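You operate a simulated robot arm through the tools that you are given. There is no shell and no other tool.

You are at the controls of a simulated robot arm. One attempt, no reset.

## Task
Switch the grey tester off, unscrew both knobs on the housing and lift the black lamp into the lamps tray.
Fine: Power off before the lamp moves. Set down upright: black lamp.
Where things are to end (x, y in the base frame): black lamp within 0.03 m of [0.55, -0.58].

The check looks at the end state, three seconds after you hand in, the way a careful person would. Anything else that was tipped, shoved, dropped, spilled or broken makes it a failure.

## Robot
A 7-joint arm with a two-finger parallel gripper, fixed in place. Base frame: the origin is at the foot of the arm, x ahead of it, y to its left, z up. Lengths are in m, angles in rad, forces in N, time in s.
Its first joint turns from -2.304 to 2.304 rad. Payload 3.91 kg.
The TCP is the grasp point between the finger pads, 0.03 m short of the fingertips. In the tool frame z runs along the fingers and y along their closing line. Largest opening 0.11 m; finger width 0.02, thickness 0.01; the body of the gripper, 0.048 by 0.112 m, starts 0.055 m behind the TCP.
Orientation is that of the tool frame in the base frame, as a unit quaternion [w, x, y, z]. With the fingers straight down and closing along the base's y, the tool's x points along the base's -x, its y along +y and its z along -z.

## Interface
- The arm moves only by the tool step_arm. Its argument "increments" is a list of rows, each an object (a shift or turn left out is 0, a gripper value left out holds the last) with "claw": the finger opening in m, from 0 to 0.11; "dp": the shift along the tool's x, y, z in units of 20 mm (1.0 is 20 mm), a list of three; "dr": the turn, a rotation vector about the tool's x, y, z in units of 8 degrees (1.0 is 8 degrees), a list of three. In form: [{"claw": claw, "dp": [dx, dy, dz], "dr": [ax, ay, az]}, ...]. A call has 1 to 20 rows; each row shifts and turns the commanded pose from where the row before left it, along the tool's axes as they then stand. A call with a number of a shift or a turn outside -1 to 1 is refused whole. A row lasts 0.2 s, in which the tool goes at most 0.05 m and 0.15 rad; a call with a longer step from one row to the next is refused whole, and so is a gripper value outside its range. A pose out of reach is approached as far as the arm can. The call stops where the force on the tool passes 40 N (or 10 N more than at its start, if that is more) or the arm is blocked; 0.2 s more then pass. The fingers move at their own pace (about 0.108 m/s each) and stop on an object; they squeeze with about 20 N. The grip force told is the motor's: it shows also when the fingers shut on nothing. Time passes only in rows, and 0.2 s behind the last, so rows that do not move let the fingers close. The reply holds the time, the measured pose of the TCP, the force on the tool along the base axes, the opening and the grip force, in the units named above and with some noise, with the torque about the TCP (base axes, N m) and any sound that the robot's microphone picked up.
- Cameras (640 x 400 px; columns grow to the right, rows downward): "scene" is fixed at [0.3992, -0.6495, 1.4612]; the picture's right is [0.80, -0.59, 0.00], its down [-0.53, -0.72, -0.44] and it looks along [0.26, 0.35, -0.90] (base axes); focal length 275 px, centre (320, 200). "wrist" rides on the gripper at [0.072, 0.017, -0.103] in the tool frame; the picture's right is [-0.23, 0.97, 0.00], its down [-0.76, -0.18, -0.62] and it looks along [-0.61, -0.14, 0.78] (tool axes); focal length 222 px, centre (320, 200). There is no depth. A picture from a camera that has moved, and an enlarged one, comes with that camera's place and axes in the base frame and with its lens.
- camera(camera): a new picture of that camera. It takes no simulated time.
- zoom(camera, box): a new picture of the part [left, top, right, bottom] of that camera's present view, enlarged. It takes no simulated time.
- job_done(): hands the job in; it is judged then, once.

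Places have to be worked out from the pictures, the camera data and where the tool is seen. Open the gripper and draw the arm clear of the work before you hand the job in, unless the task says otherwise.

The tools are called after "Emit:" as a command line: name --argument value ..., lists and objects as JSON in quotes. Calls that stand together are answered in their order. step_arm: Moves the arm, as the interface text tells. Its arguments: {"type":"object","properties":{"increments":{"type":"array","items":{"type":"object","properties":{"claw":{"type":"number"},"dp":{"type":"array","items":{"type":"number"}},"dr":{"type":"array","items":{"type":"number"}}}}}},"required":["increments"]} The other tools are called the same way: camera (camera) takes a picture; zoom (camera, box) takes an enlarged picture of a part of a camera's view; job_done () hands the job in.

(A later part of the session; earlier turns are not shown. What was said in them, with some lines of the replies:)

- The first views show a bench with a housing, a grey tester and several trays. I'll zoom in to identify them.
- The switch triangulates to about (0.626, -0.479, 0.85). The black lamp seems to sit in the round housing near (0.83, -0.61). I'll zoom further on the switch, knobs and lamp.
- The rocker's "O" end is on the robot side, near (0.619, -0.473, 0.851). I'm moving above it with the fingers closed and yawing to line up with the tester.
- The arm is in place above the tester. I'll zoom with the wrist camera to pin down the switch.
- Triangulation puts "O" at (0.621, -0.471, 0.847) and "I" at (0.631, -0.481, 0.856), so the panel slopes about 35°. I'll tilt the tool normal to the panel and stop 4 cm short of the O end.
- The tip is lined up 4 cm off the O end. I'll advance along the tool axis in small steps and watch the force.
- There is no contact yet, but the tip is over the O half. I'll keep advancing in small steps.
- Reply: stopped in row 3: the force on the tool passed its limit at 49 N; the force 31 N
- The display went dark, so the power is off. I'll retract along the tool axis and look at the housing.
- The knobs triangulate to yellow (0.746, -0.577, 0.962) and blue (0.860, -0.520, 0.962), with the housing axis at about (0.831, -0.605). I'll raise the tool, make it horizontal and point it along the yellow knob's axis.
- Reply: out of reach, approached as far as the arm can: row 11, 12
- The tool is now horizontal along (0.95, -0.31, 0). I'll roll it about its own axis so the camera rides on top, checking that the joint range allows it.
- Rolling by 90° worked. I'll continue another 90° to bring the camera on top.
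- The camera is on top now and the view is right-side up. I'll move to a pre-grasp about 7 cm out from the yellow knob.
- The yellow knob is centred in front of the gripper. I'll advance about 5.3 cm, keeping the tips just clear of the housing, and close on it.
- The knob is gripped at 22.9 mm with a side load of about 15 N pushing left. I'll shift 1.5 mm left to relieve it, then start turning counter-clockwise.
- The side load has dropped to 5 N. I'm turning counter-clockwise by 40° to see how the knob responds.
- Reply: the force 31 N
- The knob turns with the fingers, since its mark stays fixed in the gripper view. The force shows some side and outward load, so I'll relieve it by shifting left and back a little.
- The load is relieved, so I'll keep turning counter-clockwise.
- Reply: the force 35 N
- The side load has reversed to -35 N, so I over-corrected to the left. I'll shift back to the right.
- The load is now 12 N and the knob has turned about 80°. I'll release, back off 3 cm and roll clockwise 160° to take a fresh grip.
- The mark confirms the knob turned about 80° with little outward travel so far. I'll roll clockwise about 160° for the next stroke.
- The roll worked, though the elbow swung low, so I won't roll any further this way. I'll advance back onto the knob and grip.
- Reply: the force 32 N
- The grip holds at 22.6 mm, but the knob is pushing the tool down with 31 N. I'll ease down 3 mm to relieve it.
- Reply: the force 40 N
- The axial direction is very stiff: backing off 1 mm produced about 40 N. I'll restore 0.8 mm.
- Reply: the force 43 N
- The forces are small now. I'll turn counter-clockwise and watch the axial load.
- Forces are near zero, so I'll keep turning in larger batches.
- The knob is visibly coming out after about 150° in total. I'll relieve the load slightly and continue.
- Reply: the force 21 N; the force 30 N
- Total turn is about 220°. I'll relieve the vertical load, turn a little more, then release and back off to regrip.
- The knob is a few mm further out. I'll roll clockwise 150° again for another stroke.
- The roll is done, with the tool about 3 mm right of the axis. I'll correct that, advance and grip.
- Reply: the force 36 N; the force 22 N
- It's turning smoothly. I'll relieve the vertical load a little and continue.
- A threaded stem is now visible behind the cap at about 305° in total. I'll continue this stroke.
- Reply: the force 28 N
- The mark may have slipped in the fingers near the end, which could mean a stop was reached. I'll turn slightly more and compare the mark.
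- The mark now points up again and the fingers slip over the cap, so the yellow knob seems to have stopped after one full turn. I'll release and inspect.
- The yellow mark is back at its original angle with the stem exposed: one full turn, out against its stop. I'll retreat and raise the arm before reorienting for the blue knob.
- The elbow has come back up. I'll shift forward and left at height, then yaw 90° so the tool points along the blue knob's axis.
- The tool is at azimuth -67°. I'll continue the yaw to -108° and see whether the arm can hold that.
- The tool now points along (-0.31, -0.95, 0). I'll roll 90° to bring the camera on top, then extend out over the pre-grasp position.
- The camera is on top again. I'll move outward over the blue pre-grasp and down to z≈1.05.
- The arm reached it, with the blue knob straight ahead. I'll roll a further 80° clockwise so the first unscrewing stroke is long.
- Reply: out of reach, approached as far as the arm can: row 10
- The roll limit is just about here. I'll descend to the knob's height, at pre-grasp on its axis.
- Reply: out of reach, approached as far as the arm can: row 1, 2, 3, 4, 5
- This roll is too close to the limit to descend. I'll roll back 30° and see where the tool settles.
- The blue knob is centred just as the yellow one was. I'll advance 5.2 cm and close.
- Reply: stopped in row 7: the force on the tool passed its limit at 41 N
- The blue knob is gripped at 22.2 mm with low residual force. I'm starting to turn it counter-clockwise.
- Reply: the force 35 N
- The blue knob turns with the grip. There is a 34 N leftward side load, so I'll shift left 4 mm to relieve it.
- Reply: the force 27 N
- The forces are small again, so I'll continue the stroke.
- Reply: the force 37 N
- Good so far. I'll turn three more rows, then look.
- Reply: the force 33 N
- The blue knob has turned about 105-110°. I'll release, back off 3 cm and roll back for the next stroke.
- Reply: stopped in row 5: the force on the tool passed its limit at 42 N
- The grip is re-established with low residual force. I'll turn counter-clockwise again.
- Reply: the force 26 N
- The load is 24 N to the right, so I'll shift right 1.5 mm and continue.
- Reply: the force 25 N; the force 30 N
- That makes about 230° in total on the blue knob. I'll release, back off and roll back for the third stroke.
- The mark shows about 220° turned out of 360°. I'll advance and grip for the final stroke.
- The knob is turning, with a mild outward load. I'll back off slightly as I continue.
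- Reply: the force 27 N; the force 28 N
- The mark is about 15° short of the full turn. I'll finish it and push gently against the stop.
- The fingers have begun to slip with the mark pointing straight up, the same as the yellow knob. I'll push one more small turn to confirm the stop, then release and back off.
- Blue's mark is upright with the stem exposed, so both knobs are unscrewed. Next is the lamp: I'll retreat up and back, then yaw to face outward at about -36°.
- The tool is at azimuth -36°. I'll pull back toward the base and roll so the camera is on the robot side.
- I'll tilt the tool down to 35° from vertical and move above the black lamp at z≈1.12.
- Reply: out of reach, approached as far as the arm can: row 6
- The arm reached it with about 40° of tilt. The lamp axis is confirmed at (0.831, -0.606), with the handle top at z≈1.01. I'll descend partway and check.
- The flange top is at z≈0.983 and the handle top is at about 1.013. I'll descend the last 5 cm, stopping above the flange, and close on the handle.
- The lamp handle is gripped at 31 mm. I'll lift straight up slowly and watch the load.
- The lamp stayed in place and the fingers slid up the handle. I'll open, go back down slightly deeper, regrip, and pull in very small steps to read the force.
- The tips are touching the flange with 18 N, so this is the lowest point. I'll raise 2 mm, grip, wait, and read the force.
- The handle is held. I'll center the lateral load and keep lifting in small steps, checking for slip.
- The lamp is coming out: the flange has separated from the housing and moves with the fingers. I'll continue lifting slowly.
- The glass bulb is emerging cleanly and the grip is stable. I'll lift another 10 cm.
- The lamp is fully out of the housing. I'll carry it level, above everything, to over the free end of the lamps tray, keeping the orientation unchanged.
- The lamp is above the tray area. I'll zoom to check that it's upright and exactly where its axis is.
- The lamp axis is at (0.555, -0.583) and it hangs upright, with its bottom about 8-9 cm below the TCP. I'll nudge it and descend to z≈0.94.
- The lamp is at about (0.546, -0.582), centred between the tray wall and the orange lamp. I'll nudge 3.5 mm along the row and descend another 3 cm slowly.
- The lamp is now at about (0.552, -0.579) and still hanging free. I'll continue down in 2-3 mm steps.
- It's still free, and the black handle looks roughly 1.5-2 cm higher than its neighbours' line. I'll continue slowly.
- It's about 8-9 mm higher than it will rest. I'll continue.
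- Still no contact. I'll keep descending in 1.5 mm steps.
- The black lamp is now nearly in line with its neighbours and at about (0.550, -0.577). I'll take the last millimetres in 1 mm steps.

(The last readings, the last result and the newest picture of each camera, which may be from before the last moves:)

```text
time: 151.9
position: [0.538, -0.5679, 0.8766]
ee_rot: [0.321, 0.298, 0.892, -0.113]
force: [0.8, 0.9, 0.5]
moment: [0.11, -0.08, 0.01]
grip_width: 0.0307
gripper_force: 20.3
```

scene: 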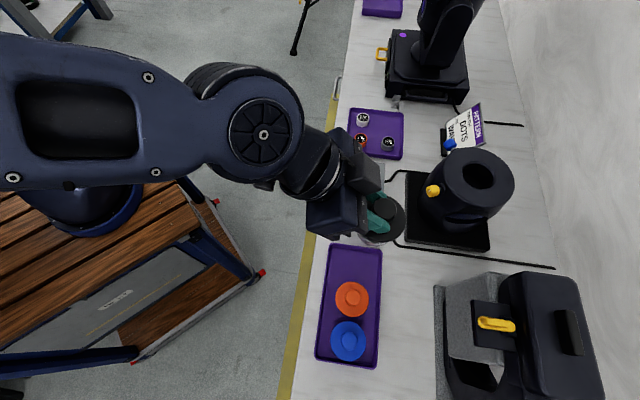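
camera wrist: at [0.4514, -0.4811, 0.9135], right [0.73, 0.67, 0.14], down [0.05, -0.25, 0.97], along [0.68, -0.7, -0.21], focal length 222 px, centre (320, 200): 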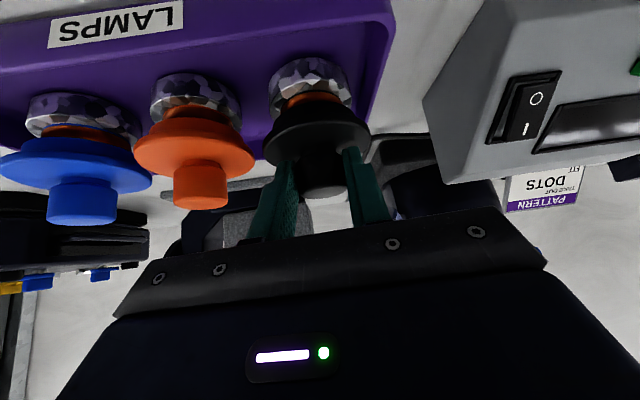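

The load went from -2.4 N to +0.5 N, so the lamp is touching the tray. I'll add one small step to seat it.

Emit:
step_arm --increments '[{"dp": [0.02, 0, 0.024]}, {}]'

Emit:
zoom --camera "wrist" --box '[220, 30, 420, 230]'

```text
time: 152.5
position: [0.5387, -0.5688, 0.8759]
ee_rot: [0.321, 0.297, 0.892, -0.112]
force: [-3.1, 1.3, 15.9]
moment: [0.03, -0.2, -0.01]
grip_width: 0.0309
gripper_force: 20.5
```

```text
2.00 times, centred on (320, 130) of wrist
camera zoom: at [0.4531, -0.482, 0.9085], right [0.73, 0.67, 0.14], down [0.05, -0.25, 0.97], along [0.68, -0.7, -0.21], focal length 444 px, centre (320, 340)
```

zoom: 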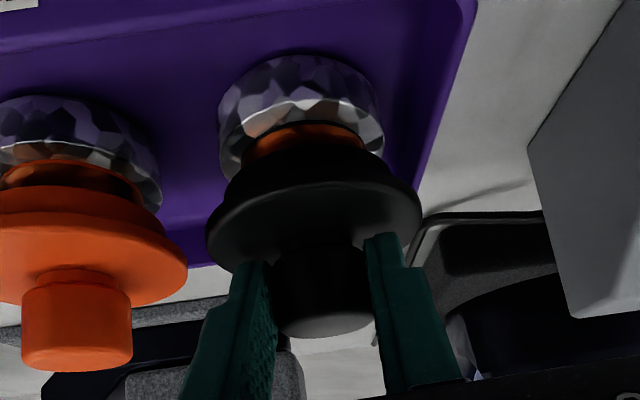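

The lamp is seated, with 16 N of contact. I'll ease off half a millimetre, then open the fingers.

Emit:
step_arm --increments '[{"dp": [-0.016, 0, -0.019]}, {}, {"claw": 0.036}, {}, {"claw": 0.05}, {}, {}]'

Emit:
zoom --camera "wrist" --box '[220, 30, 420, 230]'

Emit:
zoom --camera "scene" --box '[310, 200, 410, 340]'

```text
time: 154.1
position: [0.5393, -0.5683, 0.8759]
ee_rot: [0.32, 0.297, 0.893, -0.111]
force: [-4.8, -2.2, 17.9]
moment: [-0.01, -0.22, -0.03]
grip_width: 0.0465
gripper_force: 0.0
```

```text
2.00 times, centred on (320, 130) of wrist
camera zoom: at [0.4524, -0.4816, 0.9085], right [0.73, 0.67, 0.14], down [0.05, -0.25, 0.97], along [0.68, -0.7, -0.21], focal length 444 px, centre (320, 340)
```

zoom: 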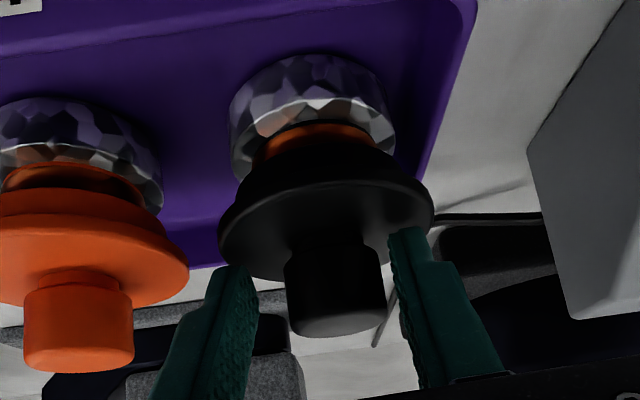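

```text
2.86 times, centred on (360, 270) of scene
camera zoom: at [0.3992, -0.6495, 1.4612], right [0.8, -0.59, 0.0], down [-0.53, -0.72, -0.44], along [0.26, 0.35, -0.9], focal length 785 px, centre (206, 0)
```

zoom: 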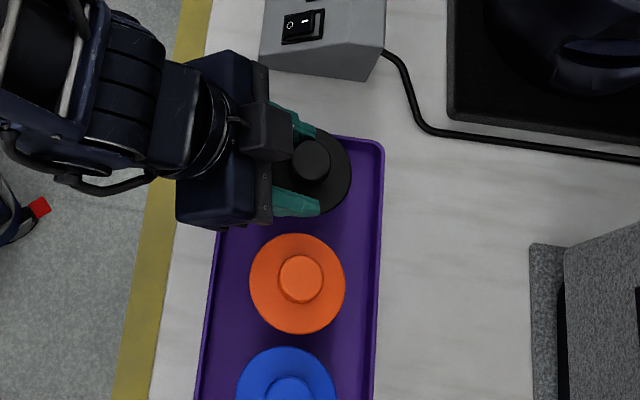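

The fingertips are resting on the flange with 18 N, while the handle itself is free. I'll lift straight up gently and check clearance.

Emit:
step_arm --increments '[{"dp": [-0.048, 0, -0.058]}, {"dp": [-0.048, 0, -0.058]}, {}]'

Emit:
zoom --camera "wrist" --box '[220, 30, 420, 230]'

```text
time: 154.9
position: [0.5398, -0.5688, 0.8791]
ee_rot: [0.32, 0.298, 0.892, -0.112]
force: [-0.6, 0.0, -0.6]
moment: [0.01, 0.01, -0.01]
grip_width: 0.0501
gripper_force: 0.2
```

```text
2.00 times, centred on (320, 130) of wrist
camera zoom: at [0.4527, -0.4821, 0.9124], right [0.73, 0.67, 0.14], down [0.05, -0.25, 0.97], along [0.69, -0.7, -0.21], focal length 444 px, centre (320, 340)
```

zoom: 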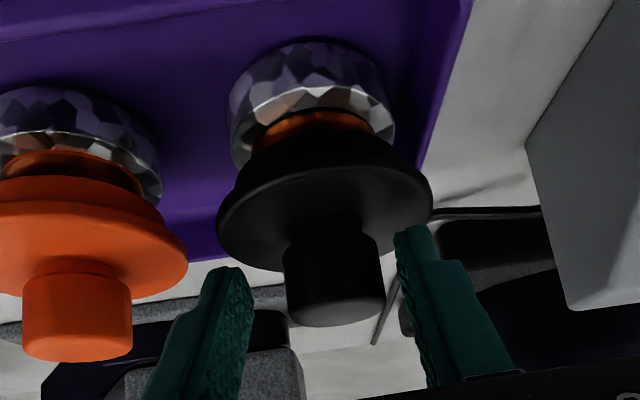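

Contact is gone and the lamp stands upright. I'll centre by 2 mm and lift straight up clear of it.

Emit:
step_arm --increments '[{"dp": [0, 0.08, 0]}, {"dp": [-0.16, 0, -0.192]}, {"dp": [-0.32, 0, -0.384]}, {"dp": [-0.32, 0, -0.384]}, {"dp": [-0.637, 0, -0.768]}, {"dp": [-0.637, 0, -0.768]}, {"dp": [-0.637, 0, -0.768]}, {"dp": [-0.637, 0, -0.768]}, {"dp": [-0.637, 0, -0.768]}, {"dp": [-0.637, 0, -0.768]}, {"dp": [-0.637, 0, -0.768]}, {"dp": [0, 0, -1]}, {"dp": [0, 0, -1]}, {"dp": [0, 0, -1]}, {"dp": [0, 0, -1]}, {}]'

Emit:
camera --camera "wrist"

Emit:
camera --camera "scene"

Emit:
zoom --camera "scene" --box '[310, 200, 410, 380]'

Emit:
zoom --camera "scene" --box '[335, 90, 535, 260]'

```text
time: 158.3
position: [0.5009, -0.5353, 1.1055]
ee_rot: [0.32, 0.298, 0.892, -0.112]
force: [-0.3, 0.1, -0.3]
moment: [-0.03, 0.02, 0.02]
grip_width: 0.05
gripper_force: 0.1
```

```text
taken
camera wrist: at [0.415, -0.4488, 1.1382], right [0.73, 0.67, 0.14], down [0.05, -0.25, 0.97], along [0.68, -0.7, -0.21], focal length 222 px, centre (320, 200)
```

wrist: 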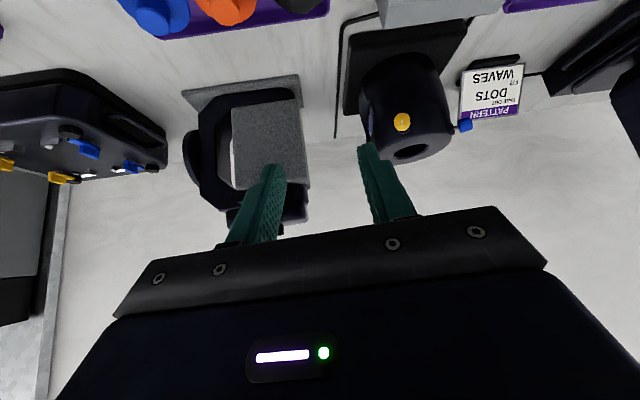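

```text
taken
```

scene: 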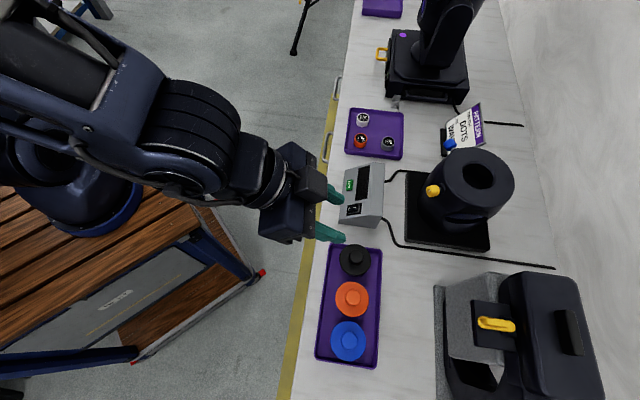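

```text
2.22 times, centred on (360, 290) of scene
camera zoom: at [0.3992, -0.6495, 1.4612], right [0.8, -0.59, 0.0], down [-0.53, -0.72, -0.44], along [0.26, 0.35, -0.9], focal length 610 px, centre (231, 0)
```

zoom: 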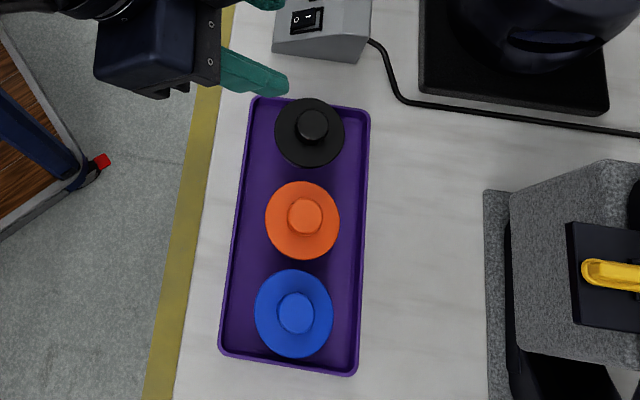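

```text
2.35 times, centred on (435, 175) of scene
camera zoom: at [0.3992, -0.6495, 1.4612], right [0.8, -0.59, 0.0], down [-0.53, -0.72, -0.44], along [0.26, 0.35, -0.9], focal length 646 px, centre (49, 259)
```

zoom: 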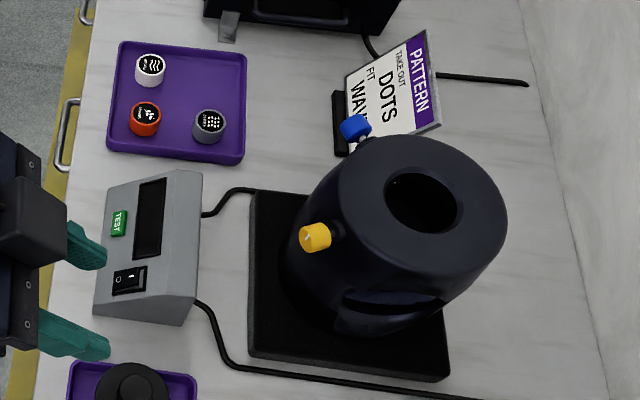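

The black lamp stands upright in the tray at about (0.553, -0.577). Both knobs are out, the display is dark and everything else is where it was. I'll draw the arm further back.

Emit:
step_arm --increments '[{"claw": 0.11, "dp": [0, 0, -1]}, {"dp": [0, 0, -1]}, {"dp": [0, 0, -1]}, {"dp": [0, 0, -1]}, {}]'

Emit:
camera --camera "scene"

Emit:
camera --camera "wrist"

```text
time: 159.5
position: [0.4594, -0.5042, 1.1659]
ee_rot: [0.321, 0.297, 0.892, -0.112]
force: [0.4, -0.1, -0.3]
moment: [0.02, -0.01, 0.0]
grip_width: 0.11
gripper_force: 0.1
out of reach, approached as far as the arm can: row 1, 2
```

```text
taken
```

scene: 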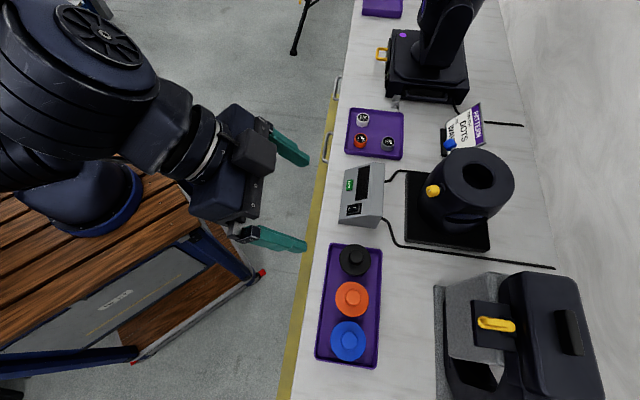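

```text
taken
camera wrist: at [0.3736, -0.4185, 1.1991], right [0.73, 0.67, 0.14], down [0.05, -0.25, 0.97], along [0.68, -0.7, -0.21], focal length 222 px, centre (320, 200)
```

wrist: 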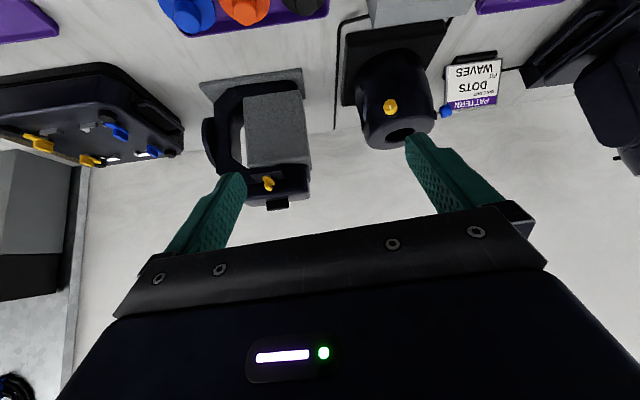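

The arm is clear with the gripper open, the tester is off, both knobs are unscrewed and the black lamp is upright in the tray. I'm handing the job in.

Emit:
job_done

```text
The job is handed in.
```

I finished all three parts and handed the job in; I haven't seen the check's result.

- **Tester:** I switched it off before the lamp moved, and its display went dark.
- **Knobs:** I unscrewed both the yellow and blue knobs by one full turn. Each then stopped turning, with its stem showing.
- **Black lamp:** it's standing upright in the lamps tray at about (0.553, -0.577), roughly 5 mm from the target. My first try at lifting it slipped off the handle without moving the lamp, and the second grip held. As I opened the gripper, the fingertips pressed on the lamp's rim with about 18 N and it shifted slightly but stayed upright.

In the last pictures, nothing else on the bench looked moved or tipped. The gripper is open and the arm is clear of the work.
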